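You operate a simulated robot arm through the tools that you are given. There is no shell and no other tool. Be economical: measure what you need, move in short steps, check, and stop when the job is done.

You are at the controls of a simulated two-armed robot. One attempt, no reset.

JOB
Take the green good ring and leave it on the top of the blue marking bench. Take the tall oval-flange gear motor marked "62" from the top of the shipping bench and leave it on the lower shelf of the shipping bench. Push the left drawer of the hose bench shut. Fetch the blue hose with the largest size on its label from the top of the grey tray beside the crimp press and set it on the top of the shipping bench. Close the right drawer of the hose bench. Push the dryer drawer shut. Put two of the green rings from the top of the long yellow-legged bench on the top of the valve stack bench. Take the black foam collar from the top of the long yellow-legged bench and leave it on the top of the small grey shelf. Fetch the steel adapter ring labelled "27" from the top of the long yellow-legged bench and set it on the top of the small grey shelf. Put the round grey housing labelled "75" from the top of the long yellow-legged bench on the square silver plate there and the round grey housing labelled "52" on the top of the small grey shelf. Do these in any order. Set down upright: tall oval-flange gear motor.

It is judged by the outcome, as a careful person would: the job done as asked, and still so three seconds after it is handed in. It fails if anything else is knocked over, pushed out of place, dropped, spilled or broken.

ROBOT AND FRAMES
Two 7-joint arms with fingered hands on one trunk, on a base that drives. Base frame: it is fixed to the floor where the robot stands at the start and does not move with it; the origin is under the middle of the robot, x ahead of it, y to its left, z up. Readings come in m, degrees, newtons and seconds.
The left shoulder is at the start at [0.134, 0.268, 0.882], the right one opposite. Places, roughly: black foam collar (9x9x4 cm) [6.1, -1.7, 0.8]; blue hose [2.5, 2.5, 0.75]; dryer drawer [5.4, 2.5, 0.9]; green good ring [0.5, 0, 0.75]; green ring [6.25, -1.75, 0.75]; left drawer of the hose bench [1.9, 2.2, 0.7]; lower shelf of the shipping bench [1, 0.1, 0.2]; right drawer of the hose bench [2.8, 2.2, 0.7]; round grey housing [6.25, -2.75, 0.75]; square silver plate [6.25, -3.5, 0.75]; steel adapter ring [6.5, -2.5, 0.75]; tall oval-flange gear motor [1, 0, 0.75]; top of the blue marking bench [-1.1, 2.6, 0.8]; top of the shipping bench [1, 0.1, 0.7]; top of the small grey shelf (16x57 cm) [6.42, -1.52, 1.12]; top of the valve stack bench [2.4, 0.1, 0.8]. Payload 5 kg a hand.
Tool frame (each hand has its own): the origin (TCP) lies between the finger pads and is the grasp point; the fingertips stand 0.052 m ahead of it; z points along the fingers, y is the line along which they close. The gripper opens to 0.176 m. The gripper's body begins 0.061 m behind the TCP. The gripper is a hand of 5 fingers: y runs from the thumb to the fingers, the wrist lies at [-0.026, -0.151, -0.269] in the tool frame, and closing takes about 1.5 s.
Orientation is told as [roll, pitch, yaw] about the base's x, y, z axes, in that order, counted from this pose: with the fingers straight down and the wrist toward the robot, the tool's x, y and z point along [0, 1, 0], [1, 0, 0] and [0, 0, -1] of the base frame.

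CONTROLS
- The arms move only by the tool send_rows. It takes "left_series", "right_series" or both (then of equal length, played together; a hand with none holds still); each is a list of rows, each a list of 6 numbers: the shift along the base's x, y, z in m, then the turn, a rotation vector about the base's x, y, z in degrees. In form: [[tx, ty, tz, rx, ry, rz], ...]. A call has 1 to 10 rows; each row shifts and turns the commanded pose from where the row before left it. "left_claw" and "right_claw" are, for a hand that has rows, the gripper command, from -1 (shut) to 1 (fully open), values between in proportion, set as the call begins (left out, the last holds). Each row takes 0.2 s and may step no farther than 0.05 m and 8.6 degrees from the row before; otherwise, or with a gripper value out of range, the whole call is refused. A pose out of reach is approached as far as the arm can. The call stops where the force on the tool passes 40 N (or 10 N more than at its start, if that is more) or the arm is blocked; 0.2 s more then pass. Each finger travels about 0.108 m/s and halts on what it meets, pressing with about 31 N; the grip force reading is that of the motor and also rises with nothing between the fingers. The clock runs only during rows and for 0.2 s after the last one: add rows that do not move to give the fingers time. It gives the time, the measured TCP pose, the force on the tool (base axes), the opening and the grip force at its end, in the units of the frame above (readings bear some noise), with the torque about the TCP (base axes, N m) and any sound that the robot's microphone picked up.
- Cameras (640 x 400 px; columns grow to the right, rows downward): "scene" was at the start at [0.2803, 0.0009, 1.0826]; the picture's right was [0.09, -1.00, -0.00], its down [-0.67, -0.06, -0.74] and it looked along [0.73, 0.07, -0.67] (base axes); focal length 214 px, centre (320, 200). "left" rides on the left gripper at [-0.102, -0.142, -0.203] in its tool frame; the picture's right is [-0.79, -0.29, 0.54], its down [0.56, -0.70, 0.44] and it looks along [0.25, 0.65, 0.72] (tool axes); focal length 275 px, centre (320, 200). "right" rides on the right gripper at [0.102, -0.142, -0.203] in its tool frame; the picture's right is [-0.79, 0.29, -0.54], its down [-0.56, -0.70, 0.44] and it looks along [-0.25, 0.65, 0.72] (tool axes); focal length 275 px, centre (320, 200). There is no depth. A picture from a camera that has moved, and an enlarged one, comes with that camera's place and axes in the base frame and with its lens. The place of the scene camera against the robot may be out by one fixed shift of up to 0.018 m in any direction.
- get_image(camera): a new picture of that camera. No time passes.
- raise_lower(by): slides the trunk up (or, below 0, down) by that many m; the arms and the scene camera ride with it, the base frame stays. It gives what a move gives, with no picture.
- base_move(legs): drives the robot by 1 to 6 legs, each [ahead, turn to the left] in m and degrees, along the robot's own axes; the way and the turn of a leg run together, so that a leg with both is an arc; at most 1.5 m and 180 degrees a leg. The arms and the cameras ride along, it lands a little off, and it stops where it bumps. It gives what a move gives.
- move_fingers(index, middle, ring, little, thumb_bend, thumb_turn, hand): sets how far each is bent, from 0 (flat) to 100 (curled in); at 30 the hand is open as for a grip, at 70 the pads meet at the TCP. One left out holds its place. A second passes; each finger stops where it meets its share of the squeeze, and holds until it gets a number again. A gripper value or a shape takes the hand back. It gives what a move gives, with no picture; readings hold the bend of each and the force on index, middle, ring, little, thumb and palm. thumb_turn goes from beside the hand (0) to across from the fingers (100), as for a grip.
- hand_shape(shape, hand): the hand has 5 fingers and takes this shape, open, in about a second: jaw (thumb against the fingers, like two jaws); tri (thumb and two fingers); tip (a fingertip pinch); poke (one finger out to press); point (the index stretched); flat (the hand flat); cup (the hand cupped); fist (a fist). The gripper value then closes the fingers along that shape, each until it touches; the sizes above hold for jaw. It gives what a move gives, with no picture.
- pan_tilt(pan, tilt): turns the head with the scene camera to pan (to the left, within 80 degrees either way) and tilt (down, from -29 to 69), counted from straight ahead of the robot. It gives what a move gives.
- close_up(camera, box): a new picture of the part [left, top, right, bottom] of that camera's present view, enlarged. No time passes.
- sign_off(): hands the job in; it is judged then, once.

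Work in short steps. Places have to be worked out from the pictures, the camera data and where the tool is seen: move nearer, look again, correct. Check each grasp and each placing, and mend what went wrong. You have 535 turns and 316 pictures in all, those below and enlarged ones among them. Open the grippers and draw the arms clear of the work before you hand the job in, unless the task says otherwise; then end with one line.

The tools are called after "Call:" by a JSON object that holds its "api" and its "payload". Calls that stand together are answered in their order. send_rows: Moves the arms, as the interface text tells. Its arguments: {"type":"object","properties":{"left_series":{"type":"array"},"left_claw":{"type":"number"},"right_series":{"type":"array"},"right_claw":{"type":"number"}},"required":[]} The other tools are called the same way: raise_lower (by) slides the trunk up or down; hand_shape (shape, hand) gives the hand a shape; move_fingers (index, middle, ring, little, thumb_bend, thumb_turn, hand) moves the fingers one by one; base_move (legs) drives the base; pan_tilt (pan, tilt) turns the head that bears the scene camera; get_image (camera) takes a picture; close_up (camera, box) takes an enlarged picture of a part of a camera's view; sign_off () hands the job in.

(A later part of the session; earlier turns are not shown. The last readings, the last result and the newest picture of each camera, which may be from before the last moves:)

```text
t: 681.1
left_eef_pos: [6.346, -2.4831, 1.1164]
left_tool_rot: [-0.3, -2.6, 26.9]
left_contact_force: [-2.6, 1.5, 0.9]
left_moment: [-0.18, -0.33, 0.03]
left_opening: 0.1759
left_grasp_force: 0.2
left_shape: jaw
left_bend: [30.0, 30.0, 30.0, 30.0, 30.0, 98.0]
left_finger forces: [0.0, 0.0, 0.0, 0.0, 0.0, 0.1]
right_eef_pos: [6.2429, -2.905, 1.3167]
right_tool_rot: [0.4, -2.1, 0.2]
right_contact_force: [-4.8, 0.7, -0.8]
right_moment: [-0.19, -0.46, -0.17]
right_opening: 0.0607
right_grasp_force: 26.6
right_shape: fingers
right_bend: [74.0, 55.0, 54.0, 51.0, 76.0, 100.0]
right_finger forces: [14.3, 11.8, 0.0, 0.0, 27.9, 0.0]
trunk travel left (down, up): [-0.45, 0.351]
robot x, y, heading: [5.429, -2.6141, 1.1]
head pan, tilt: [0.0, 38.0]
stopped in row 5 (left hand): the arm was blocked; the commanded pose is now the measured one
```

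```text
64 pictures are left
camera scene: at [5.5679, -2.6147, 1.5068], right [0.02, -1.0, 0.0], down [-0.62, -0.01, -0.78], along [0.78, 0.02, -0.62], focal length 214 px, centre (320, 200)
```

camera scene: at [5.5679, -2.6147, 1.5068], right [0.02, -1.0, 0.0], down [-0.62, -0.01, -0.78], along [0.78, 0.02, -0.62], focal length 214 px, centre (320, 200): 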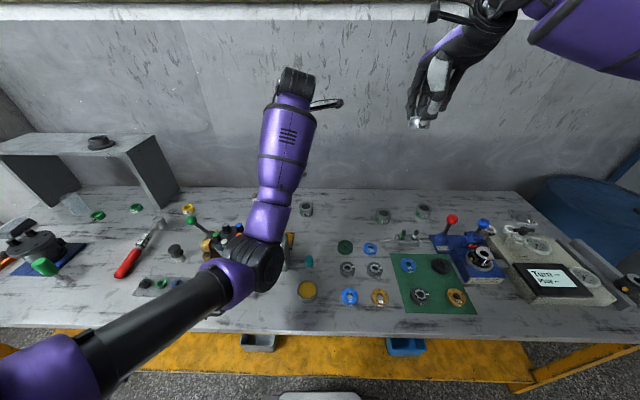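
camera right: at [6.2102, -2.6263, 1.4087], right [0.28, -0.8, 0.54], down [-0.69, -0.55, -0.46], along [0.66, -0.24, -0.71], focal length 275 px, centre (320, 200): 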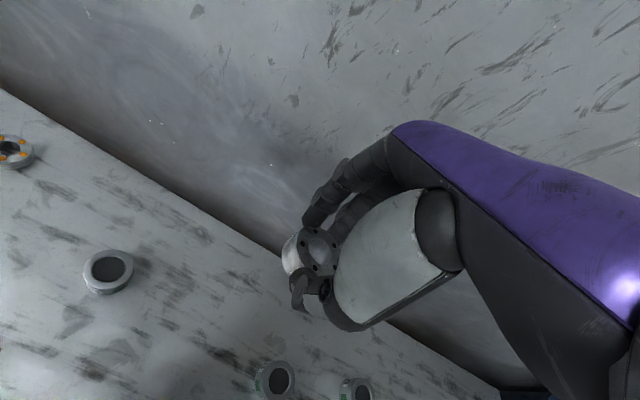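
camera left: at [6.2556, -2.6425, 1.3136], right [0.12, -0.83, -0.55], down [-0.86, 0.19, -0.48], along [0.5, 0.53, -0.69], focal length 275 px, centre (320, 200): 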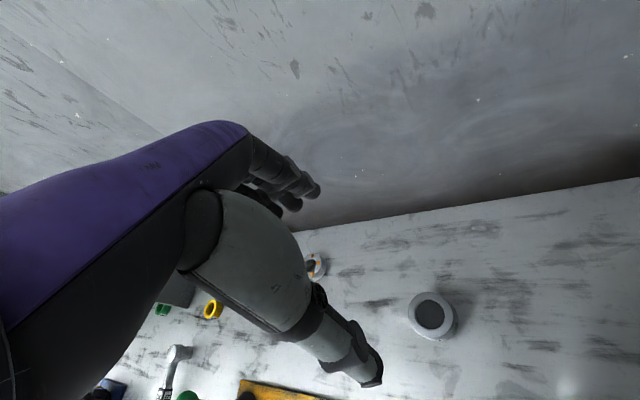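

The left elbow is low over the cradle, so I must lift it now. I'll do the remaining picks here with the right hand.

Call:
{"api": "send_rows", "payload": {"left_series": [[0, 0, 0.03, 0, 0, 0], [0, 0, 0.04, 0, 0, 0], [0, 0, 0.04, 0, 0, 0], [0, 0, 0.04, 0, 0, 0], [-0.01, 0, 0.04, 0, 0, 0], [-0.02, 0, 0.04, 0, 0, 0], [-0.02, 0, 0.04, 0, 0, 0], [0, 0, 0, 0, 0, 0]]}}

Call:
{"api": "get_image", "payload": {"camera": "scene"}}

```text
t: 682.9
left_eef_pos: [6.3296, -2.4899, 1.3738]
left_tool_rot: [-0.2, -1.9, 26.1]
left_contact_force: [0.9, 0.2, -0.5]
left_moment: [0.0, 0.08, 0.02]
left_opening: 0.1757
left_grasp_force: 0.0
left_shape: jaw
left_bend: [30.0, 30.0, 30.0, 30.0, 30.0, 98.0]
left_finger forces: [0.0, 0.0, 0.1, 0.0, 0.0, 0.1]
left hand out of reach, approached as far as the arm can: row 6, 7
right_eef_pos: [6.2504, -2.9067, 1.3096]
right_tool_rot: [0.5, -1.7, 0.0]
right_contact_force: [0.8, 0.1, -5.7]
right_moment: [0.02, 0.15, -0.01]
right_opening: 0.0607
right_grasp_force: 27.2
right_shape: fingers
right_bend: [74.0, 55.0, 54.0, 51.0, 76.0, 100.0]
right_finger forces: [14.4, 12.0, 0.1, 0.0, 27.4, 0.0]
trunk travel left (down, up): [-0.45, 0.351]
robot x, y, heading: [5.4278, -2.6107, 1.4]
head pan, tilt: [0.0, 38.0]
```

```text
63 pictures are left
camera scene: at [5.5734, -2.6153, 1.5058], right [0.02, -1.0, 0.0], down [-0.63, -0.01, -0.78], along [0.78, 0.02, -0.63], focal length 214 px, centre (320, 200)
```

scene: 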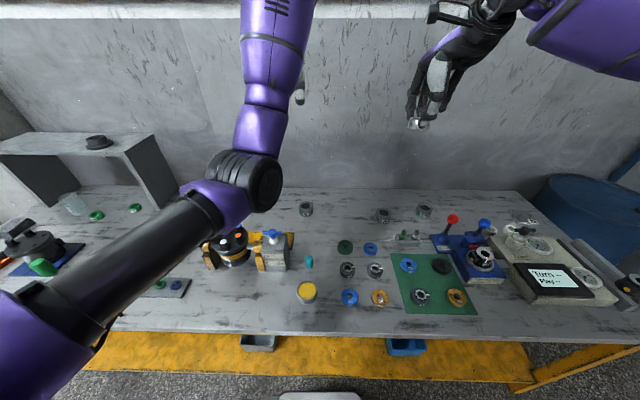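

The cradle looks undisturbed. I'll back up and swing the left elbow outward with the yaw trick.

Call:
{"api": "base_move", "payload": {"legs": [[-0.25, 0], [-0.25, 0]]}}

Call:
{"api": "send_rows", "payload": {"left_series": [[-0.01, 0.01, 0.01, 0, 0, -8], [-0.01, 0.01, 0.01, 0, 0, -8], [-0.01, 0.01, 0.01, 0, 0, -8], [-0.02, 0.01, 0, 0, 0, -8], [-0.02, 0.01, 0, 0, 0, -8], [-0.02, 0.01, 0, 0, 0, -8], [-0.02, 0.01, 0, 0, 0, -8], [-0.02, 0.01, 0, 0, 0, -8], [-0.02, 0.01, 0, 0, 0, -8], [-0.02, 0.01, 0, 0, 0, -8]]}}

Call:
{"api": "get_image", "payload": {"camera": "scene"}}

```text
t: 687.1
left_eef_pos: [5.8279, -2.4983, 1.3757]
left_tool_rot: [-0.2, -2.0, 26.3]
left_contact_force: [-1.4, -0.7, 0.7]
left_moment: [0.03, -0.06, 0.03]
left_opening: 0.1759
left_grasp_force: 0.0
left_shape: jaw
left_bend: [30.0, 30.0, 30.0, 30.0, 30.0, 98.0]
left_finger forces: [0.0, 0.0, 0.1, 0.0, 0.2, 0.1]
right_eef_pos: [5.7482, -2.9167, 1.3111]
right_tool_rot: [0.5, -2.0, 0.2]
right_contact_force: [0.0, 0.3, -3.2]
right_moment: [0.02, 0.0, -0.01]
right_opening: 0.0605
right_grasp_force: 26.9
right_shape: fingers
right_bend: [74.0, 55.0, 54.0, 51.0, 76.0, 100.0]
right_finger forces: [14.3, 12.0, 0.0, 0.0, 27.3, 0.1]
trunk travel left (down, up): [-0.45, 0.351]
robot x, y, heading: [4.9296, -2.6245, 1.3]
head pan, tilt: [0.0, 38.0]
```

```text
t: 689.3
left_eef_pos: [5.8247, -2.4099, 1.4216]
left_tool_rot: [-0.5, -2.8, -49.8]
left_contact_force: [-0.8, -0.8, -0.5]
left_moment: [0.07, -0.02, 0.03]
left_opening: 0.1758
left_grasp_force: 0.2
left_shape: jaw
left_bend: [30.0, 30.0, 30.0, 30.0, 30.0, 98.0]
left_finger forces: [0.0, 0.0, 0.0, 0.1, 0.0, 0.0]
left hand out of reach, approached as far as the arm can: row 1, 2, 3, 4, 5, 6, 7, 8, 9, 10
right_eef_pos: [5.7311, -2.9167, 1.3222]
right_tool_rot: [0.4, -2.6, 0.1]
right_contact_force: [0.1, 0.2, -5.2]
right_moment: [0.06, 0.08, -0.03]
right_opening: 0.0608
right_grasp_force: 27.7
right_shape: fingers
right_bend: [74.0, 55.0, 55.0, 51.0, 76.0, 100.0]
right_finger forces: [14.7, 12.5, 0.0, 0.1, 27.9, 0.0]
trunk travel left (down, up): [-0.45, 0.351]
robot x, y, heading: [4.9272, -2.6267, 1.6]
head pan, tilt: [0.0, 38.0]
```

```text
62 pictures are left
camera scene: at [5.0723, -2.6276, 1.506], right [0.03, -1.0, 0.0], down [-0.63, -0.02, -0.78], along [0.78, 0.02, -0.63], focal length 214 px, centre (320, 200)
```

scene: 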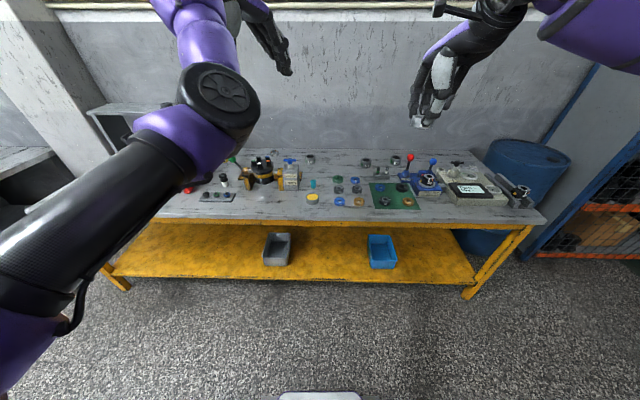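

I'll retract the left hand a bit, then drive to the shelf with ring 27 in the right hand.

Call:
{"api": "send_rows", "payload": {"left_series": [[-0.03, 0, 0, 0, 0, 0], [-0.04, 0, 0, 0, 0, 0], [-0.04, 0, 0, 0, 0, 0], [-0.04, 0, 0, 0, 0, 0], [-0.04, 0, 0, 0, 0, 0], [-0.04, 0, 0, 0, 0, 0], [0, 0, 0, 0, 0, 0]]}}

Call:
{"api": "base_move", "payload": {"legs": [[0, 90], [0.35, 0], [0.35, 0], [0.35, 0], [0.3, 0], [0, -90]]}}

Call:
{"api": "base_move", "payload": {"legs": [[0.15, 0], [0.15, 0]]}}

Call:
{"api": "get_image", "payload": {"camera": "scene"}}

```text
t: 690.9
left_eef_pos: [5.8072, -2.3693, 1.4554]
left_tool_rot: [-1.2, -2.7, -49.0]
left_contact_force: [-0.3, 0.3, -0.2]
left_moment: [-0.06, 0.06, 0.01]
left_opening: 0.176
left_grasp_force: 0.1
left_shape: jaw
left_bend: [30.0, 30.0, 30.0, 30.0, 30.0, 98.0]
left_finger forces: [0.0, 0.0, 0.0, 0.0, 0.0, 0.0]
left hand out of reach, approached as far as the arm can: row 1, 2, 3, 4, 5, 6
right_eef_pos: [5.7303, -2.9171, 1.3223]
right_tool_rot: [0.6, -2.7, 0.1]
right_contact_force: [-0.1, -0.2, -5.2]
right_moment: [-0.02, 0.1, 0.02]
right_opening: 0.0605
right_grasp_force: 27.7
right_shape: fingers
right_bend: [74.0, 55.0, 55.0, 51.0, 76.0, 100.0]
right_finger forces: [14.7, 12.4, 0.0, 0.1, 27.7, 0.1]
trunk travel left (down, up): [-0.45, 0.351]
robot x, y, heading: [4.9294, -2.6239, 1.3]
head pan, tilt: [0.0, 38.0]
```

```text
t: 696.8
left_eef_pos: [4.6834, -1.7642, 1.4693]
left_tool_rot: [-0.3, -3.1, 40.7]
left_contact_force: [-9.3, -3.5, 25.0]
left_moment: [0.9, -0.11, 0.58]
left_opening: 0.1757
left_grasp_force: 0.1
left_shape: jaw
left_bend: [30.0, 30.0, 30.0, 30.0, 30.0, 98.0]
left_finger forces: [0.0, 0.0, 0.0, 0.1, 0.0, 0.0]
right_eef_pos: [5.2478, -1.8574, 1.3364]
right_tool_rot: [0.4, -3.8, 88.4]
right_contact_force: [-6.2, 4.4, -14.7]
right_moment: [-0.53, -0.3, 0.03]
right_opening: 0.0595
right_grasp_force: 27.1
right_shape: fingers
right_bend: [74.0, 55.0, 54.0, 51.0, 76.0, 100.0]
right_finger forces: [16.3, 12.4, 0.0, 0.0, 25.9, 0.1]
trunk travel left (down, up): [-0.45, 0.351]
robot x, y, heading: [5.0063, -2.6198, 91.1]
head pan, tilt: [0.0, 38.0]
stopped in leg 1: the robot was blocked; the commanded pose is now the measured one
```

```text
t: 697.6
left_eef_pos: [4.6254, -1.7834, 1.4777]
left_tool_rot: [-0.7, -4.7, 45.3]
left_contact_force: [-1.6, -2.0, 8.6]
left_moment: [0.26, 0.21, 0.19]
left_opening: 0.1759
left_grasp_force: 0.0
left_shape: jaw
left_bend: [30.0, 30.0, 30.0, 30.0, 30.0, 98.0]
left_finger forces: [0.1, 0.0, 0.0, 0.1, 0.0, 0.0]
right_eef_pos: [5.2447, -1.8784, 1.3592]
right_tool_rot: [0.4, -5.5, 89.0]
right_contact_force: [-2.4, 2.0, -16.6]
right_moment: [-0.35, 0.02, -0.01]
right_opening: 0.0599
right_grasp_force: 27.9
right_shape: fingers
right_bend: [74.0, 55.0, 54.0, 51.0, 76.0, 100.0]
right_finger forces: [16.1, 13.4, 0.1, 0.1, 26.4, 0.0]
trunk travel left (down, up): [-0.45, 0.351]
robot x, y, heading: [5.01, -2.6092, 91.6]
head pan, tilt: [0.0, 38.0]
stopped in leg 1: the force on the tool passed its limit at 53 N (the readings are from after the stop); the commanded pose is now the measured one
```

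```text
61 pictures are left
camera scene: at [5.0183, -2.4728, 1.5064], right [1.0, 0.02, 0.0], down [0.01, -0.63, -0.78], along [-0.02, 0.78, -0.63], focal length 214 px, centre (320, 200)
```

scene: 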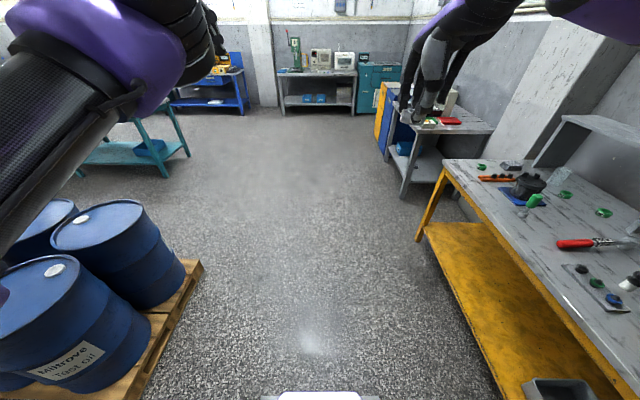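

The path ahead is clear; I'll retry in short legs.

Call:
{"api": "base_move", "payload": {"legs": [[0.3, 0], [0.35, 0], [0.35, 0], [0.3, 0]]}}

Call:
{"api": "base_move", "payload": {"legs": [[0, -90]]}}

Call:
{"api": "get_image", "payload": {"camera": "scene"}}

```text
t: 707.5
left_eef_pos: [4.5796, -0.4853, 1.4769]
left_tool_rot: [-0.9, -5.0, 45.5]
left_contact_force: [-8.0, -4.2, 22.4]
left_moment: [0.75, 0.25, 0.61]
left_opening: 0.1761
left_grasp_force: 0.1
left_shape: jaw
left_bend: [30.0, 30.0, 30.0, 30.0, 30.0, 98.0]
left_finger forces: [0.1, 0.1, 0.0, 0.1, 0.0, 0.1]
right_eef_pos: [5.2017, -0.5745, 1.3629]
right_tool_rot: [0.4, -5.7, 89.2]
right_contact_force: [-0.8, 8.3, -11.4]
right_moment: [-0.94, -0.03, 0.09]
right_opening: 0.06
right_grasp_force: 28.4
right_shape: fingers
right_bend: [74.0, 55.0, 54.0, 51.0, 76.0, 100.0]
right_finger forces: [16.5, 13.8, 0.1, 0.0, 26.1, 0.0]
trunk travel left (down, up): [-0.45, 0.351]
robot x, y, heading: [4.9718, -1.3069, 91.7]
head pan, tilt: [0.0, 38.0]
```

```text
t: 708.3
left_eef_pos: [4.5119, -0.5417, 1.4843]
left_tool_rot: [-0.4, -6.8, 51.3]
left_contact_force: [-3.0, -2.1, -0.8]
left_moment: [0.42, -0.42, 0.06]
left_opening: 0.1758
left_grasp_force: 0.1
left_shape: jaw
left_bend: [30.0, 30.0, 30.0, 30.0, 30.0, 98.0]
left_finger forces: [0.1, 0.0, 0.0, 0.0, 0.0, 0.0]
right_eef_pos: [5.2041, -0.6405, 1.3951]
right_tool_rot: [0.2, -8.6, 89.3]
right_contact_force: [-5.5, -6.4, -3.6]
right_moment: [0.42, -0.47, -0.24]
right_opening: 0.0598
right_grasp_force: 29.0
right_shape: fingers
right_bend: [74.0, 55.0, 54.0, 51.0, 76.0, 100.0]
right_finger forces: [16.3, 14.0, 0.1, 0.1, 27.4, 0.1]
trunk travel left (down, up): [-0.45, 0.351]
robot x, y, heading: [4.9743, -1.3051, 91.5]
head pan, tilt: [0.0, 38.0]
stopped in leg 1: the force on the tool passed its limit at 52 N (the readings are from after the stop); the commanded pose is now the measured one
```

```text
60 pictures are left
camera scene: at [4.974, -1.1782, 1.5064], right [1.0, 0.03, 0.0], down [0.02, -0.63, -0.78], along [-0.02, 0.78, -0.63], focal length 214 px, centre (320, 200)
```

scene: 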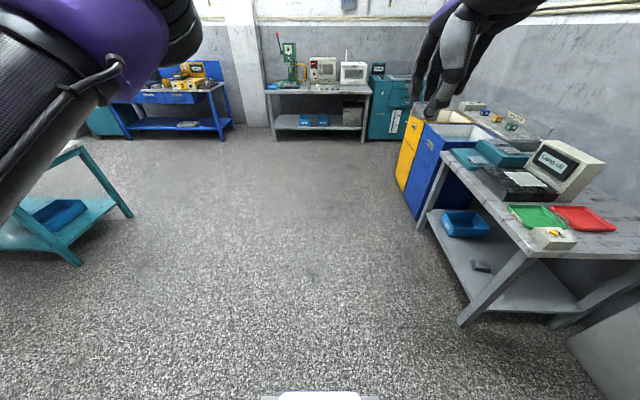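

The left arm is pressing against itself and causing jolts. I'll relieve it first, then turn.

Call:
{"api": "send_rows", "payload": {"left_series": [[0, 0.03, -0.01, 0, 0, 0], [-0.01, 0.04, -0.01, 0, 0, 0], [-0.02, 0.04, -0.02, 0, 0, 0], [-0.02, 0.03, -0.02, 0, 0, 0], [0, 0, -0.02, 0, 0, 0], [0, 0, 0, 0, 0, 0]]}}

Call:
{"api": "base_move", "payload": {"legs": [[0, -90]]}}

Call:
{"api": "get_image", "payload": {"camera": "scene"}}

```text
t: 709.7
left_eef_pos: [4.4871, -0.3996, 1.408]
left_tool_rot: [-0.9, -6.3, 49.2]
left_contact_force: [-0.4, 0.2, -0.5]
left_moment: [-0.05, 0.02, -0.04]
left_opening: 0.1758
left_grasp_force: 0.0
left_shape: jaw
left_bend: [30.0, 30.0, 30.0, 30.0, 30.0, 98.0]
left_finger forces: [0.0, 0.0, 0.1, 0.1, 0.0, 0.0]
right_eef_pos: [5.2088, -0.6354, 1.3906]
right_tool_rot: [0.4, -8.1, 89.1]
right_contact_force: [0.8, -0.2, -6.2]
right_moment: [-0.14, 0.01, 0.01]
right_opening: 0.0597
right_grasp_force: 28.5
right_shape: fingers
right_bend: [74.0, 55.0, 54.0, 51.0, 76.0, 100.0]
right_finger forces: [16.5, 14.4, 0.0, 0.0, 26.9, 0.1]
trunk travel left (down, up): [-0.45, 0.351]
robot x, y, heading: [4.9708, -1.3048, 91.3]
head pan, tilt: [0.0, 38.0]
```

```text
t: 714.1
left_eef_pos: [5.6129, -0.5198, 1.4196]
left_tool_rot: [0.0, -6.8, -18.7]
left_contact_force: [16.5, -8.1, 23.4]
left_moment: [1.72, 1.7, -0.23]
left_opening: 0.1757
left_grasp_force: 0.0
left_shape: jaw
left_bend: [30.0, 30.0, 30.0, 30.0, 30.0, 97.0]
left_finger forces: [0.1, 0.0, 0.1, 0.1, 0.0, 0.0]
right_eef_pos: [5.6801, -1.2639, 1.3933]
right_tool_rot: [0.6, -8.3, 21.9]
right_contact_force: [9.7, 2.1, -13.2]
right_moment: [0.06, 1.01, 0.21]
right_opening: 0.0595
right_grasp_force: 29.2
right_shape: fingers
right_bend: [74.0, 55.0, 54.0, 51.0, 77.0, 100.0]
right_finger forces: [17.0, 15.0, 0.0, 0.1, 26.4, 0.1]
trunk travel left (down, up): [-0.45, 0.351]
robot x, y, heading: [4.9562, -1.2757, 24.6]
head pan, tilt: [0.0, 38.0]
stopped in leg 1: the force on the tool passed its limit at 50 N (the readings are from after the stop); the commanded pose is now the measured one
```

```text
59 pictures are left
camera scene: at [5.1032, -1.221, 1.505], right [0.42, -0.91, 0.0], down [-0.58, -0.26, -0.77], along [0.7, 0.32, -0.63], focal length 214 px, centre (320, 200)
```

scene: 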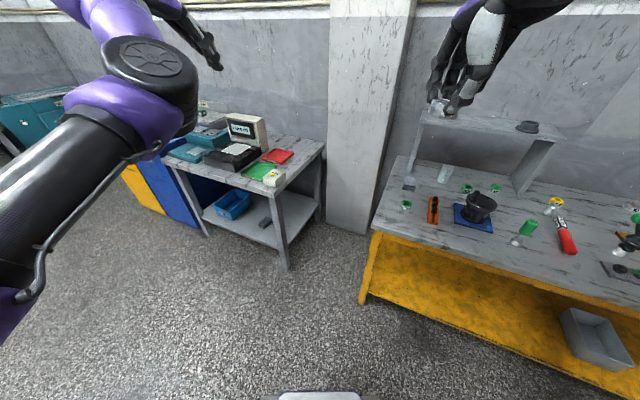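

Call:
{"api": "send_rows", "payload": {"left_series": [[0.02, 0.02, -0.02, 0, 0, 4], [0.02, 0.02, -0.02, 0, 0, 4], [0.02, 0.03, -0.02, 0, 0, 4], [0.02, 0.03, -0.02, 0, 0, 4], [0, 0, 0, 0, 0, 0]]}}

Call:
{"api": "base_move", "payload": {"legs": [[0, -23]]}}

Call:
{"api": "base_move", "payload": {"legs": [[0.2, 0], [0.2, 0]]}}

Call:
{"api": "get_image", "payload": {"camera": "scene"}}

```text
t: 715.3
left_eef_pos: [5.6695, -0.4197, 1.3452]
left_tool_rot: [-0.2, -6.9, -2.6]
left_contact_force: [-1.6, -1.1, 1.7]
left_moment: [0.05, -0.2, 0.06]
left_opening: 0.176
left_grasp_force: 0.0
left_shape: jaw
left_bend: [30.0, 30.0, 30.0, 30.0, 30.0, 98.0]
left_finger forces: [0.0, 0.0, 0.1, 0.0, 0.0, 0.0]
right_eef_pos: [5.6602, -1.2666, 1.4057]
right_tool_rot: [0.5, -9.5, 22.0]
right_contact_force: [-2.7, -0.6, -3.0]
right_moment: [-0.03, -0.07, -0.05]
right_opening: 0.0593
right_grasp_force: 29.5
right_shape: fingers
right_bend: [74.0, 55.0, 54.0, 51.0, 77.0, 100.0]
right_finger forces: [16.8, 14.9, 0.1, 0.0, 27.2, 0.0]
trunk travel left (down, up): [-0.45, 0.351]
robot x, y, heading: [4.9588, -1.2733, 24.6]
head pan, tilt: [0.0, 38.0]
```

```text
t: 717.4
left_eef_pos: [5.9496, -0.7752, 1.3442]
left_tool_rot: [0.0, -6.6, -25.9]
left_contact_force: [1.4, -5.8, 0.2]
left_moment: [0.71, 0.12, 0.02]
left_opening: 0.1761
left_grasp_force: 0.1
left_shape: jaw
left_bend: [30.0, 30.0, 30.0, 30.0, 30.0, 98.0]
left_finger forces: [0.0, 0.0, 0.0, 0.0, 0.1, 0.1]
right_eef_pos: [5.6101, -1.5494, 1.4032]
right_tool_rot: [0.6, -9.3, -1.2]
right_contact_force: [0.7, -5.0, -6.5]
right_moment: [0.57, 0.19, 0.17]
right_opening: 0.0592
right_grasp_force: 29.3
right_shape: fingers
right_bend: [74.0, 55.0, 54.0, 51.0, 77.0, 100.0]
right_finger forces: [16.5, 15.0, 0.1, 0.1, 26.6, 0.1]
trunk travel left (down, up): [-0.45, 0.351]
robot x, y, heading: [4.9538, -1.264, 1.9]
head pan, tilt: [0.0, 38.0]
```

```text
t: 721.0
left_eef_pos: [6.2903, -0.7609, 1.3887]
left_tool_rot: [0.9, -9.2, -26.2]
left_contact_force: [-2.5, 0.0, -0.4]
left_moment: [-0.05, -0.29, 0.08]
left_opening: 0.176
left_grasp_force: 0.2
left_shape: jaw
left_bend: [30.0, 30.0, 30.0, 30.0, 30.0, 98.0]
left_finger forces: [0.1, 0.1, 0.0, 0.0, 0.0, 0.0]
right_eef_pos: [5.9487, -1.5352, 1.4292]
right_tool_rot: [0.5, -11.8, -1.3]
right_contact_force: [-3.4, 0.7, -4.4]
right_moment: [0.02, -0.14, -0.06]
right_opening: 0.0593
right_grasp_force: 30.2
right_shape: fingers
right_bend: [74.0, 55.0, 54.0, 51.0, 77.0, 100.0]
right_finger forces: [17.0, 15.0, 0.1, 0.1, 27.4, 0.0]
trunk travel left (down, up): [-0.45, 0.351]
robot x, y, heading: [5.3608, -1.2496, 1.8]
head pan, tilt: [0.0, 38.0]
stopped in leg 2: the force on the tool passed its limit at 42 N (the readings are from after the stop); the commanded pose is now the measured one
```

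```text
58 pictures are left
camera scene: at [5.4994, -1.2504, 1.5061], right [0.03, -1.0, 0.0], down [-0.63, -0.02, -0.78], along [0.78, 0.02, -0.63], focal length 214 px, centre (320, 200)
```

scene: 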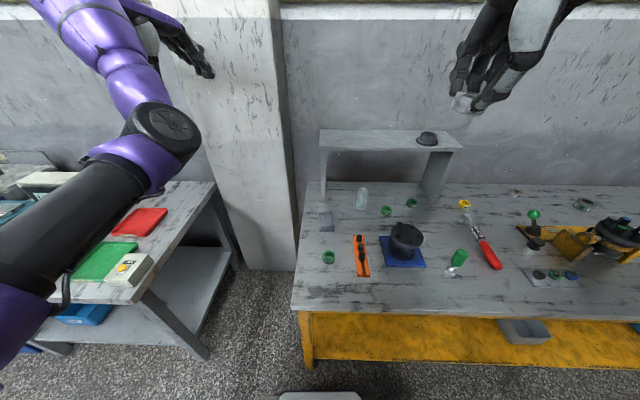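

Call:
{"api": "send_rows", "payload": {"left_series": [[-0.03, 0, 0, 0, 0, 0], [-0.04, 0, 0, 0, 0, 0], [-0.04, 0, 0, 0, 0, 0], [-0.04, 0, 0, 0, 0, 0], [-0.04, 0, 0, 0, 0, 0], [0, 0, 0, 0, 0, 0]], "right_series": [[0.01, 0.01, -0.01, 0, 4, 0], [0.03, 0.02, -0.01, 0, 4, 0], [0.03, 0.03, -0.01, 0, 3, 0], [0.03, 0.03, 0, 0, 0, 0], [0.03, 0.03, 0, 0, 0, 0], [0, 0, 0, 0, 0, 0]]}}

Call:
{"api": "base_move", "payload": {"legs": [[0.13, 0]]}}

Call:
{"api": "get_image", "payload": {"camera": "right"}}

```text
t: 722.4
left_eef_pos: [6.1262, -0.7541, 1.3861]
left_tool_rot: [0.8, -8.6, -26.3]
left_contact_force: [1.9, -1.5, -0.5]
left_moment: [0.12, 0.21, -0.02]
left_opening: 0.176
left_grasp_force: 0.1
left_shape: jaw
left_bend: [30.0, 30.0, 30.0, 30.0, 30.0, 98.0]
left_finger forces: [0.0, 0.0, 0.0, 0.1, 0.0, 0.0]
left hand out of reach, approached as far as the arm can: row 5
right_eef_pos: [6.0837, -1.4182, 1.394]
right_tool_rot: [0.3, -0.5, -1.5]
right_contact_force: [2.0, -1.4, -5.9]
right_moment: [0.18, 0.29, 0.03]
right_opening: 0.0591
right_grasp_force: 29.2
right_shape: fingers
right_bend: [74.0, 55.0, 54.0, 51.0, 77.0, 100.0]
right_finger forces: [17.3, 15.3, 0.1, 0.0, 26.5, 0.0]
trunk travel left (down, up): [-0.45, 0.351]
robot x, y, heading: [5.3567, -1.245, 1.6]
head pan, tilt: [0.0, 38.0]
```

```text
t: 723.9
left_eef_pos: [6.2485, -0.7487, 1.3847]
left_tool_rot: [0.6, -8.7, -26.2]
left_contact_force: [3.6, -0.8, -2.3]
left_moment: [-0.04, 0.37, -0.14]
left_opening: 0.1759
left_grasp_force: 0.1
left_shape: jaw
left_bend: [30.0, 30.0, 30.0, 30.0, 30.0, 98.0]
left_finger forces: [0.0, 0.0, 0.1, 0.0, 0.0, 0.0]
right_eef_pos: [6.2047, -1.4137, 1.3941]
right_tool_rot: [0.3, -0.3, -1.4]
right_contact_force: [4.3, 0.6, -6.1]
right_moment: [0.07, 0.45, 0.1]
right_opening: 0.0591
right_grasp_force: 29.8
right_shape: fingers
right_bend: [74.0, 55.0, 54.0, 51.0, 77.0, 100.0]
right_finger forces: [17.4, 15.3, 0.0, 0.1, 26.3, 0.1]
trunk travel left (down, up): [-0.45, 0.351]
robot x, y, heading: [5.4758, -1.2458, 0.8]
head pan, tilt: [0.0, 38.0]
```

```text
57 pictures are left
camera right: at [6.0659, -1.3082, 1.5938], right [0.26, -0.8, 0.54], down [-0.71, -0.54, -0.45], along [0.65, -0.27, -0.71], focal length 275 px, centre (320, 200)
```

right: 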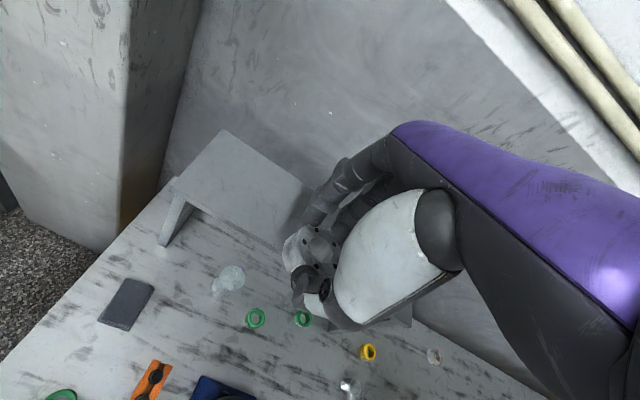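

Call:
{"api": "send_rows", "payload": {"right_series": [[0.01, 0.004, 0, 0, 0, 0], [0.025, 0.01, 0, 0, 0, 0], [0.035, 0.012, 0, 0, 0, 0], [0.035, 0.012, 0, 0, 0, 0], [0.035, 0.012, 0, 0, 0, 0], [0.035, 0.012, 0, 0, 0, 0], [0.035, 0.012, -0.02, 0, 0, 0], [0, 0, -0.04, 0, 0, 0], [0, 0, -0.04, 0, 0, 0], [0, 0, 0, 0, 0, 0]]}}

Call:
{"api": "get_image", "payload": {"camera": "right"}}

```text
t: 726.1
left_eef_pos: [6.2303, -0.7499, 1.3951]
left_tool_rot: [1.1, -9.5, -26.1]
left_contact_force: [-1.5, -0.2, 1.9]
left_moment: [0.08, -0.17, 0.07]
left_opening: 0.1759
left_grasp_force: 0.0
left_shape: jaw
left_bend: [30.0, 30.0, 30.0, 30.0, 30.0, 97.0]
left_finger forces: [0.1, 0.1, 0.1, 0.1, 0.0, 0.0]
right_eef_pos: [6.3986, -1.3403, 1.3035]
right_tool_rot: [0.3, -1.1, -1.4]
right_contact_force: [-2.0, 0.5, -4.5]
right_moment: [0.05, -0.13, -0.04]
right_opening: 0.0592
right_grasp_force: 28.8
right_shape: fingers
right_bend: [74.0, 55.0, 54.0, 51.0, 77.0, 100.0]
right_finger forces: [17.1, 14.6, 0.1, 0.0, 26.1, 0.0]
trunk travel left (down, up): [-0.45, 0.351]
robot x, y, heading: [5.4768, -1.2424, 0.9]
head pan, tilt: [0.0, 38.0]
```

```text
56 pictures are left
camera right: at [6.2543, -1.2361, 1.5019], right [0.26, -0.8, 0.54], down [-0.71, -0.54, -0.46], along [0.66, -0.27, -0.7], focal length 275 px, centre (320, 200)
```

right: 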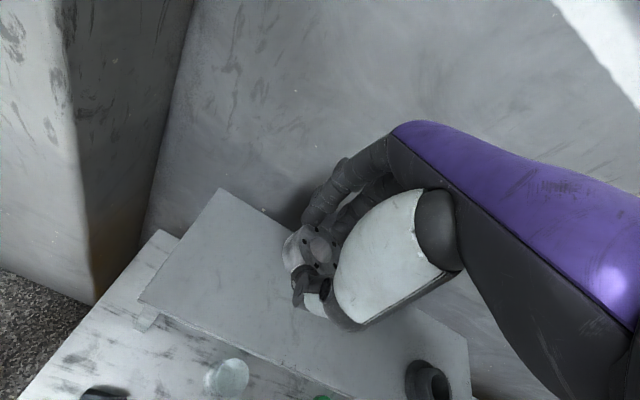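

Call:
{"api": "send_rows", "payload": {"right_series": [[0.006, 0, -0.03, 0, 0, 0], [0.006, 0, -0.04, 0, 0, 0], [0, 0, -0.03, 0, 0, 0], [0, 0, -0.012, 0, 0, 0], [0, 0, -0.005, 0, 0, 0], [0, 0, 0, 0, 0, 0]]}}

Call:
{"api": "send_rows", "payload": {"right_series": [[0, 0, -0.004, 0, 0, 0], [0, 0, 0, 0, 0, 0]]}}

```text
t: 727.5
left_eef_pos: [6.2299, -0.7494, 1.3959]
left_tool_rot: [1.3, -9.4, -26.1]
left_contact_force: [0.2, -0.4, -0.5]
left_moment: [0.02, 0.01, 0.02]
left_opening: 0.1762
left_grasp_force: 0.0
left_shape: jaw
left_bend: [30.0, 30.0, 30.0, 30.0, 30.0, 97.0]
left_finger forces: [0.0, 0.0, 0.0, 0.0, 0.0, 0.0]
right_eef_pos: [6.4106, -1.3402, 1.1859]
right_tool_rot: [0.4, -1.2, -1.5]
right_contact_force: [1.0, 1.3, 6.8]
right_moment: [-0.06, -0.44, 0.05]
right_opening: 0.059
right_grasp_force: 30.6
right_shape: fingers
right_bend: [74.0, 54.0, 54.0, 51.0, 77.0, 100.0]
right_finger forces: [17.3, 15.7, 0.0, 0.0, 27.5, 0.1]
trunk travel left (down, up): [-0.45, 0.351]
robot x, y, heading: [5.4745, -1.2475, 0.8]
head pan, tilt: [0.0, 38.0]
```

```text
t: 728.1
left_eef_pos: [6.2289, -0.7479, 1.3961]
left_tool_rot: [1.2, -9.4, -26.1]
left_contact_force: [0.6, -0.1, -0.4]
left_moment: [0.0, -0.03, 0.01]
left_opening: 0.1759
left_grasp_force: 0.1
left_shape: jaw
left_bend: [30.0, 30.0, 30.0, 30.0, 30.0, 97.0]
left_finger forces: [0.0, 0.0, 0.0, 0.1, 0.1, 0.1]
right_eef_pos: [6.4104, -1.3396, 1.1848]
right_tool_rot: [0.3, -1.2, -1.4]
right_contact_force: [3.3, 5.7, 22.0]
right_moment: [-0.05, -1.21, 0.2]
right_opening: 0.0593
right_grasp_force: 32.3
right_shape: fingers
right_bend: [74.0, 54.0, 54.0, 51.0, 77.0, 100.0]
right_finger forces: [19.3, 16.2, 0.1, 0.0, 29.2, 0.0]
trunk travel left (down, up): [-0.45, 0.351]
robot x, y, heading: [5.4722, -1.246, 0.6]
head pan, tilt: [0.0, 38.0]
```

On the shelf. I'll open and lift.

Call:
{"api": "send_rows", "payload": {"right_series": [[0, 0, 0.003, 0, 0, 0], [0, 0, 0.004, 0, 0, 0], [0, 0, 0.004, 0, 0, 0], [0, 0, 0.0, 0, 0, 0], [0, 0, 0.01, 0, 0, 0], [0, 0, 0.03, 0, 0, 0], [0, 0, 0.04, 0, 0, 0], [0, 0, 0.04, 0, 0, 0], [-0.02, 0, 0.03, 0, 0, 0], [0, 0, 0, 0, 0, 0]], "right_claw": 0.1}}

Call:
{"api": "get_image", "payload": {"camera": "right"}}

```text
t: 730.3
left_eef_pos: [6.2326, -0.7492, 1.3917]
left_tool_rot: [1.1, -9.2, -26.1]
left_contact_force: [1.8, 0.3, -0.5]
left_moment: [-0.03, 0.22, -0.07]
left_opening: 0.1758
left_grasp_force: 0.0
left_shape: jaw
left_bend: [30.0, 30.0, 30.0, 30.0, 30.0, 97.0]
left_finger forces: [0.0, 0.0, 0.0, 0.0, 0.1, 0.0]
right_eef_pos: [6.392, -1.339, 1.3407]
right_tool_rot: [0.3, -0.9, -1.4]
right_contact_force: [1.6, 0.1, -1.3]
right_moment: [-0.02, 0.16, 0.02]
right_opening: 0.0965
right_grasp_force: 0.1
right_shape: jaw
right_bend: [74.0, 43.0, 40.0, 40.0, 68.0, 100.0]
right_finger forces: [0.1, 0.1, 0.0, 0.1, 0.1, 0.0]
trunk travel left (down, up): [-0.45, 0.351]
robot x, y, heading: [5.4758, -1.2457, 0.6]
head pan, tilt: [0.0, 38.0]
```

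```text
55 pictures are left
camera right: at [6.2496, -1.2352, 1.5399], right [0.26, -0.8, 0.54], down [-0.71, -0.54, -0.46], along [0.66, -0.27, -0.71], focal length 275 px, centre (320, 200)
```

right: 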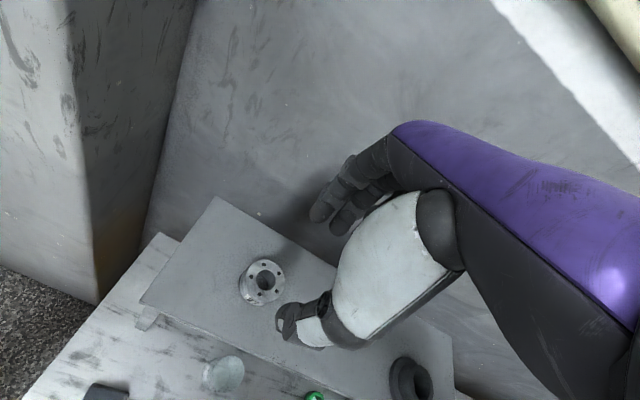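

Ring 27 is on the shelf. Next, housing 75: I'll back off and drive to y≈-2.65.

Call:
{"api": "base_move", "payload": {"legs": [[-0.25, 0], [-0.25, 0], [0, -90], [0.45, 0], [0.45, 0], [0.45, 0]]}}

Call:
{"api": "base_move", "payload": {"legs": [[0, 90], [0.2, 0], [0.2, 0]]}}

Call:
{"api": "get_image", "payload": {"camera": "scene"}}

```text
t: 738.2
left_eef_pos: [5.8118, -1.5429, 1.4245]
left_tool_rot: [0.9, -11.3, -79.7]
left_contact_force: [-20.7, 0.4, 15.9]
left_moment: [0.11, -2.5, 0.64]
left_opening: 0.176
left_grasp_force: 0.1
left_shape: jaw
left_bend: [30.0, 30.0, 30.0, 30.0, 30.0, 97.0]
left_finger forces: [0.0, 0.0, 0.1, 0.1, 0.0, 0.0]
right_eef_pos: [5.3558, -2.0414, 1.3947]
right_tool_rot: [1.5, -4.6, -58.2]
right_contact_force: [-21.4, -7.7, 6.0]
right_moment: [0.9, -2.32, 0.39]
right_opening: 0.0971
right_grasp_force: 0.1
right_shape: jaw
right_bend: [74.0, 43.0, 40.0, 40.0, 68.0, 100.0]
right_finger forces: [0.0, 0.0, 0.0, 0.1, 0.0, 0.0]
trunk travel left (down, up): [-0.45, 0.351]
robot x, y, heading: [5.0079, -1.2324, -56.6]
head pan, tilt: [0.0, 38.0]
stopped in leg 3: the force on the tool passed its limit at 43 N (the readings are from after the stop); the commanded pose is now the measured one
```

```text
t: 741.2
left_eef_pos: [5.8443, -1.0408, 1.439]
left_tool_rot: [1.3, -14.2, -48.1]
left_contact_force: [2.5, 15.9, 8.6]
left_moment: [-1.44, 0.14, -0.08]
left_opening: 0.1761
left_grasp_force: 0.0
left_shape: jaw
left_bend: [30.0, 30.0, 30.0, 30.0, 30.0, 98.0]
left_finger forces: [0.0, 0.1, 0.0, 0.0, 0.0, 0.1]
right_eef_pos: [5.713, -1.7062, 1.4176]
right_tool_rot: [0.2, -6.0, -26.8]
right_contact_force: [4.0, 24.5, 3.2]
right_moment: [-2.9, 0.54, -0.79]
right_opening: 0.0971
right_grasp_force: 0.0
right_shape: jaw
right_bend: [74.0, 43.0, 40.0, 40.0, 68.0, 100.0]
right_finger forces: [0.1, 0.0, 0.0, 0.1, 0.1, 0.0]
trunk travel left (down, up): [-0.45, 0.351]
robot x, y, heading: [5.0037, -1.2508, -26.6]
head pan, tilt: [0.0, 38.0]
stopped in leg 1: the force on the tool passed its limit at 45 N (the readings are from after the stop); the commanded pose is now the measured one
```

```text
54 pictures are left
camera scene: at [5.1369, -1.3, 1.5075], right [-0.44, -0.9, 0.01], down [-0.56, 0.27, -0.78], along [0.7, -0.35, -0.62], focal length 214 px, centre (320, 200)
```

scene: 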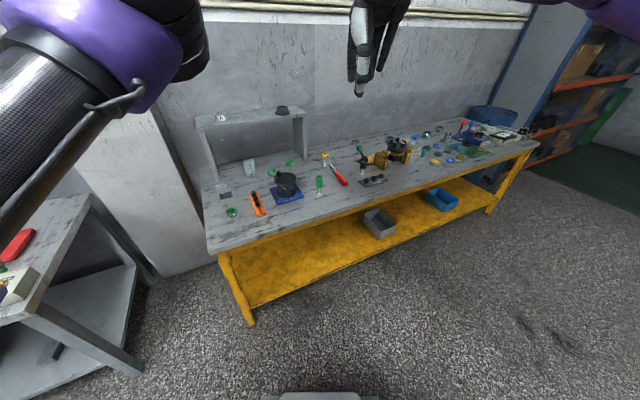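

The raised trunk makes motion jerky. I'll lower it 0.25 m for driving and use smaller turns.

Call:
{"api": "raise_lower", "payload": {"by": -0.25}}

Call:
{"api": "base_move", "payload": {"legs": [[0, -30], [0, -33], [0.35, 0], [0.35, 0], [0.35, 0], [0.25, 0]]}}

Call:
{"api": "base_move", "payload": {"legs": [[0, 45], [0, 45]]}}

Call:
{"api": "get_image", "payload": {"camera": "scene"}}

```text
t: 743.4
left_eef_pos: [5.8469, -1.0366, 1.1112]
left_tool_rot: [-2.4, -5.0, -46.1]
left_contact_force: [-2.3, 3.6, 1.0]
left_moment: [-0.42, -0.35, 0.11]
left_opening: 0.1759
left_grasp_force: 0.1
left_shape: jaw
left_bend: [30.0, 30.0, 30.0, 30.0, 30.0, 98.0]
left_finger forces: [0.0, 0.0, 0.0, 0.0, 0.0, 0.0]
right_eef_pos: [5.6983, -1.7245, 1.1867]
right_tool_rot: [1.0, -6.4, -27.7]
right_contact_force: [-2.7, 5.2, 5.3]
right_moment: [-0.64, -0.18, -0.18]
right_opening: 0.0969
right_grasp_force: 0.0
right_shape: jaw
right_bend: [74.0, 43.0, 40.0, 40.0, 68.0, 100.0]
right_finger forces: [0.1, 0.0, 0.0, 0.0, 0.0, 0.1]
trunk travel left (down, up): [-0.215, 0.586]
robot x, y, heading: [5.0011, -1.2507, -26.4]
head pan, tilt: [0.0, 38.0]
stopped: the arm was blocked; the commanded pose is now the measured one
```

```text
t: 747.9
left_eef_pos: [5.6722, -1.8358, 1.1244]
left_tool_rot: [4.4, -5.8, -99.5]
left_contact_force: [-2.7, 6.7, 10.5]
left_moment: [-0.58, -0.63, 0.3]
left_opening: 0.1764
left_grasp_force: 0.1
left_shape: jaw
left_bend: [30.0, 30.0, 30.0, 30.0, 30.0, 97.0]
left_finger forces: [0.0, 0.1, 0.1, 0.0, 0.0, 0.0]
right_eef_pos: [4.9562, -2.058, 1.2062]
right_tool_rot: [1.1, -7.8, -86.2]
right_contact_force: [-4.6, 3.6, 4.4]
right_moment: [-0.43, -0.47, -0.01]
right_opening: 0.0966
right_grasp_force: 0.1
right_shape: jaw
right_bend: [74.0, 43.0, 40.0, 40.0, 68.0, 100.0]
right_finger forces: [0.0, 0.0, 0.0, 0.0, 0.0, 0.1]
trunk travel left (down, up): [-0.215, 0.586]
robot x, y, heading: [5.0382, -1.2457, -84.9]
head pan, tilt: [0.0, 38.0]
stopped in leg 2: the robot was blocked; the commanded pose is now the measured one
```

```text
t: 754.4
left_eef_pos: [5.6296, -0.6193, 1.116]
left_tool_rot: [3.9, -5.3, -9.8]
left_contact_force: [0.1, 1.1, -0.1]
left_moment: [-0.06, -0.01, -0.01]
left_opening: 0.1761
left_grasp_force: 0.0
left_shape: jaw
left_bend: [30.0, 30.0, 30.0, 30.0, 30.0, 98.0]
left_finger forces: [0.1, 0.0, 0.1, 0.0, 0.1, 0.0]
right_eef_pos: [5.8488, -1.3324, 1.2007]
right_tool_rot: [0.9, -7.5, 3.6]
right_contact_force: [-0.4, -0.2, 0.7]
right_moment: [-0.06, -0.04, -0.04]
right_opening: 0.0969
right_grasp_force: 0.0
right_shape: jaw
right_bend: [74.0, 43.0, 40.0, 40.0, 68.0, 100.0]
right_finger forces: [0.0, 0.0, 0.0, 0.0, 0.0, 0.0]
trunk travel left (down, up): [-0.215, 0.586]
robot x, y, heading: [5.0404, -1.2994, 4.3]
head pan, tilt: [0.0, 38.0]
```

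```text
53 pictures are left
camera scene: at [5.2449, -1.2883, 1.2657], right [0.07, -1.0, 0.0], down [-0.62, -0.05, -0.78], along [0.78, 0.06, -0.63], focal length 214 px, centre (320, 200)
```

scene: 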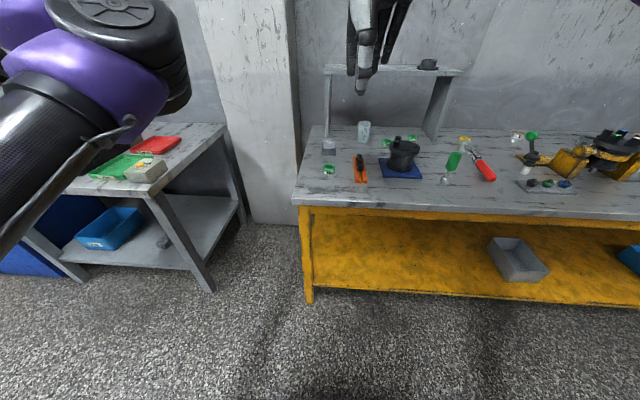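

While here, I'll straighten the left arm with the pitch/yaw trick.

Call:
{"api": "send_rows", "payload": {"left_series": [[0, -0.01, 0, 0, -8, 0], [0, -0.02, 0, 0, -8, 0], [0, -0.02, 0, 0, -8, 0], [0, -0.03, 0, 0, -8, 0], [0, -0.03, 0, 0, -8, 0], [0, -0.03, 0, 0, -8, 0], [-0.01, -0.02, 0, 0, 0, -8], [-0.01, 0, 0, 0, 0, -8], [-0.01, 0, 0, 0, 0, -8], [-0.01, 0, 0, 0, 0, -8]]}}

Call:
{"api": "send_rows", "payload": {"left_series": [[-0.01, 0, 0, 0, 0, -8], [-0.01, 0, 0, 0, 0, -8], [0, 0, 0, 0, 0, -8], [0, 0, 0, 0, 0, -8], [0, 0, 0, 7.2, 2.1, 0], [0, 0, 0, 7.2, 2.1, 0], [0, 0, 0, 7.2, 2.1, 0], [0, 0, 0, 7.2, 2.1, 0], [0, 0, 0, 7.2, 2.1, 0], [0, 0, 0, 7.2, 2.1, 0]]}}

Call:
{"api": "get_image", "payload": {"camera": "scene"}}

```text
t: 754.7
left_eef_pos: [5.5735, -0.5661, 1.137]
left_tool_rot: [4.3, -9.8, -7.9]
left_contact_force: [-10.9, 9.0, -8.5]
left_moment: [-1.16, -1.53, 0.01]
left_opening: 0.176
left_grasp_force: 0.1
left_shape: jaw
left_bend: [30.0, 30.0, 30.0, 30.0, 30.0, 98.0]
left_finger forces: [0.1, 0.0, 0.1, 0.0, 0.0, 0.0]
right_eef_pos: [5.7927, -1.2718, 1.2357]
right_tool_rot: [0.2, -10.1, 5.7]
right_contact_force: [-15.7, 11.7, 16.0]
right_moment: [-1.64, -1.45, -0.68]
right_opening: 0.0968
right_grasp_force: 0.0
right_shape: jaw
right_bend: [74.0, 43.0, 40.0, 40.0, 68.0, 100.0]
right_finger forces: [0.0, 0.0, 0.1, 0.0, 0.0, 0.0]
trunk travel left (down, up): [-0.215, 0.586]
robot x, y, heading: [5.0405, -1.2961, 4.1]
head pan, tilt: [0.0, 38.0]
stopped in row 1 (left hand): the force on the tool passed its limit at 55 N (the readings are from after the stop); the commanded pose is now the measured one
```

```text
t: 756.9
left_eef_pos: [5.5703, -0.5818, 1.1362]
left_tool_rot: [30.9, 28.5, -35.5]
left_contact_force: [2.7, -3.1, 1.3]
left_moment: [0.26, 0.16, 0.09]
left_opening: 0.1759
left_grasp_force: 0.0
left_shape: jaw
left_bend: [30.0, 30.0, 30.0, 30.0, 30.0, 98.0]
left_finger forces: [0.0, 0.0, 0.0, 0.0, 0.1, 0.1]
right_eef_pos: [5.8147, -1.2988, 1.2168]
right_tool_rot: [1.0, -8.5, 4.7]
right_contact_force: [4.2, -4.3, -3.4]
right_moment: [0.6, 0.42, 0.23]
right_opening: 0.0967
right_grasp_force: 0.0
right_shape: jaw
right_bend: [74.0, 43.0, 40.0, 40.0, 68.0, 100.0]
right_finger forces: [0.1, 0.0, 0.0, 0.0, 0.0, 0.0]
trunk travel left (down, up): [-0.215, 0.586]
robot x, y, heading: [5.0378, -1.2958, 4.0]
head pan, tilt: [0.0, 38.0]
```

```text
52 pictures are left
camera scene: at [5.2486, -1.2913, 1.2645], right [0.07, -1.0, 0.0], down [-0.63, -0.04, -0.78], along [0.78, 0.06, -0.63], focal length 214 px, centre (320, 200)
```

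scene: 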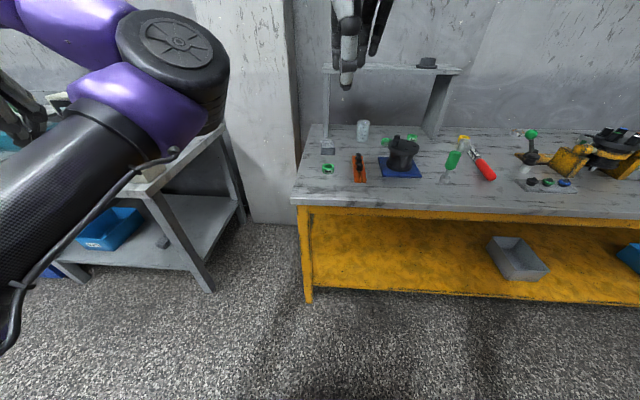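

I'll start with a null row and rotate the left tool back in a controlled way.

Call:
{"api": "send_rows", "payload": {"left_series": [[0, 0, 0, 0, 0, 0], [0, 0, 0, -7.6, -2.7, -2.0], [0, 0, 0, -7.6, -2.7, -2.0], [0, 0, 0, -7.6, -2.7, -2.0], [0, 0, 0, -7.6, -2.7, -2.0], [0, 0, 0, -7.6, -2.7, -2.0], [0, 0, 0, -7.6, -2.7, -2.0], [0, 0, 0, -7.6, -2.7, -2.0], [0, 0, 0, -7.6, -2.7, -2.0], [0, 0, 0, 0, 0, 0]]}}

Call:
{"api": "get_image", "payload": {"camera": "scene"}}

```text
t: 759.1
left_eef_pos: [5.5722, -0.5862, 1.1382]
left_tool_rot: [4.4, -30.6, -53.5]
left_contact_force: [-0.5, -1.4, 0.2]
left_moment: [0.12, 0.07, 0.01]
left_opening: 0.1759
left_grasp_force: 0.1
left_shape: jaw
left_bend: [30.0, 30.0, 30.0, 30.0, 30.0, 98.0]
left_finger forces: [0.0, 0.0, 0.0, 0.1, 0.0, 0.0]
right_eef_pos: [5.811, -1.2953, 1.2204]
right_tool_rot: [0.9, -8.9, 4.5]
right_contact_force: [1.3, -1.8, -0.1]
right_moment: [0.14, 0.06, 0.01]
right_opening: 0.0967
right_grasp_force: 0.0
right_shape: jaw
right_bend: [74.0, 43.0, 40.0, 40.0, 68.0, 100.0]
right_finger forces: [0.0, 0.0, 0.0, 0.1, 0.0, 0.0]
trunk travel left (down, up): [-0.215, 0.586]
robot x, y, heading: [5.04, -1.2939, 4.1]
head pan, tilt: [0.0, 38.0]
```

```text
51 pictures are left
camera scene: at [5.2462, -1.2896, 1.2653], right [0.07, -1.0, 0.0], down [-0.63, -0.04, -0.78], along [0.78, 0.06, -0.63], focal length 214 px, centre (320, 200)
```

scene: 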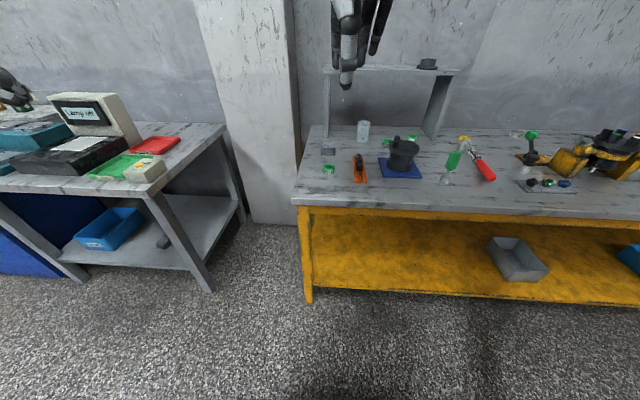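

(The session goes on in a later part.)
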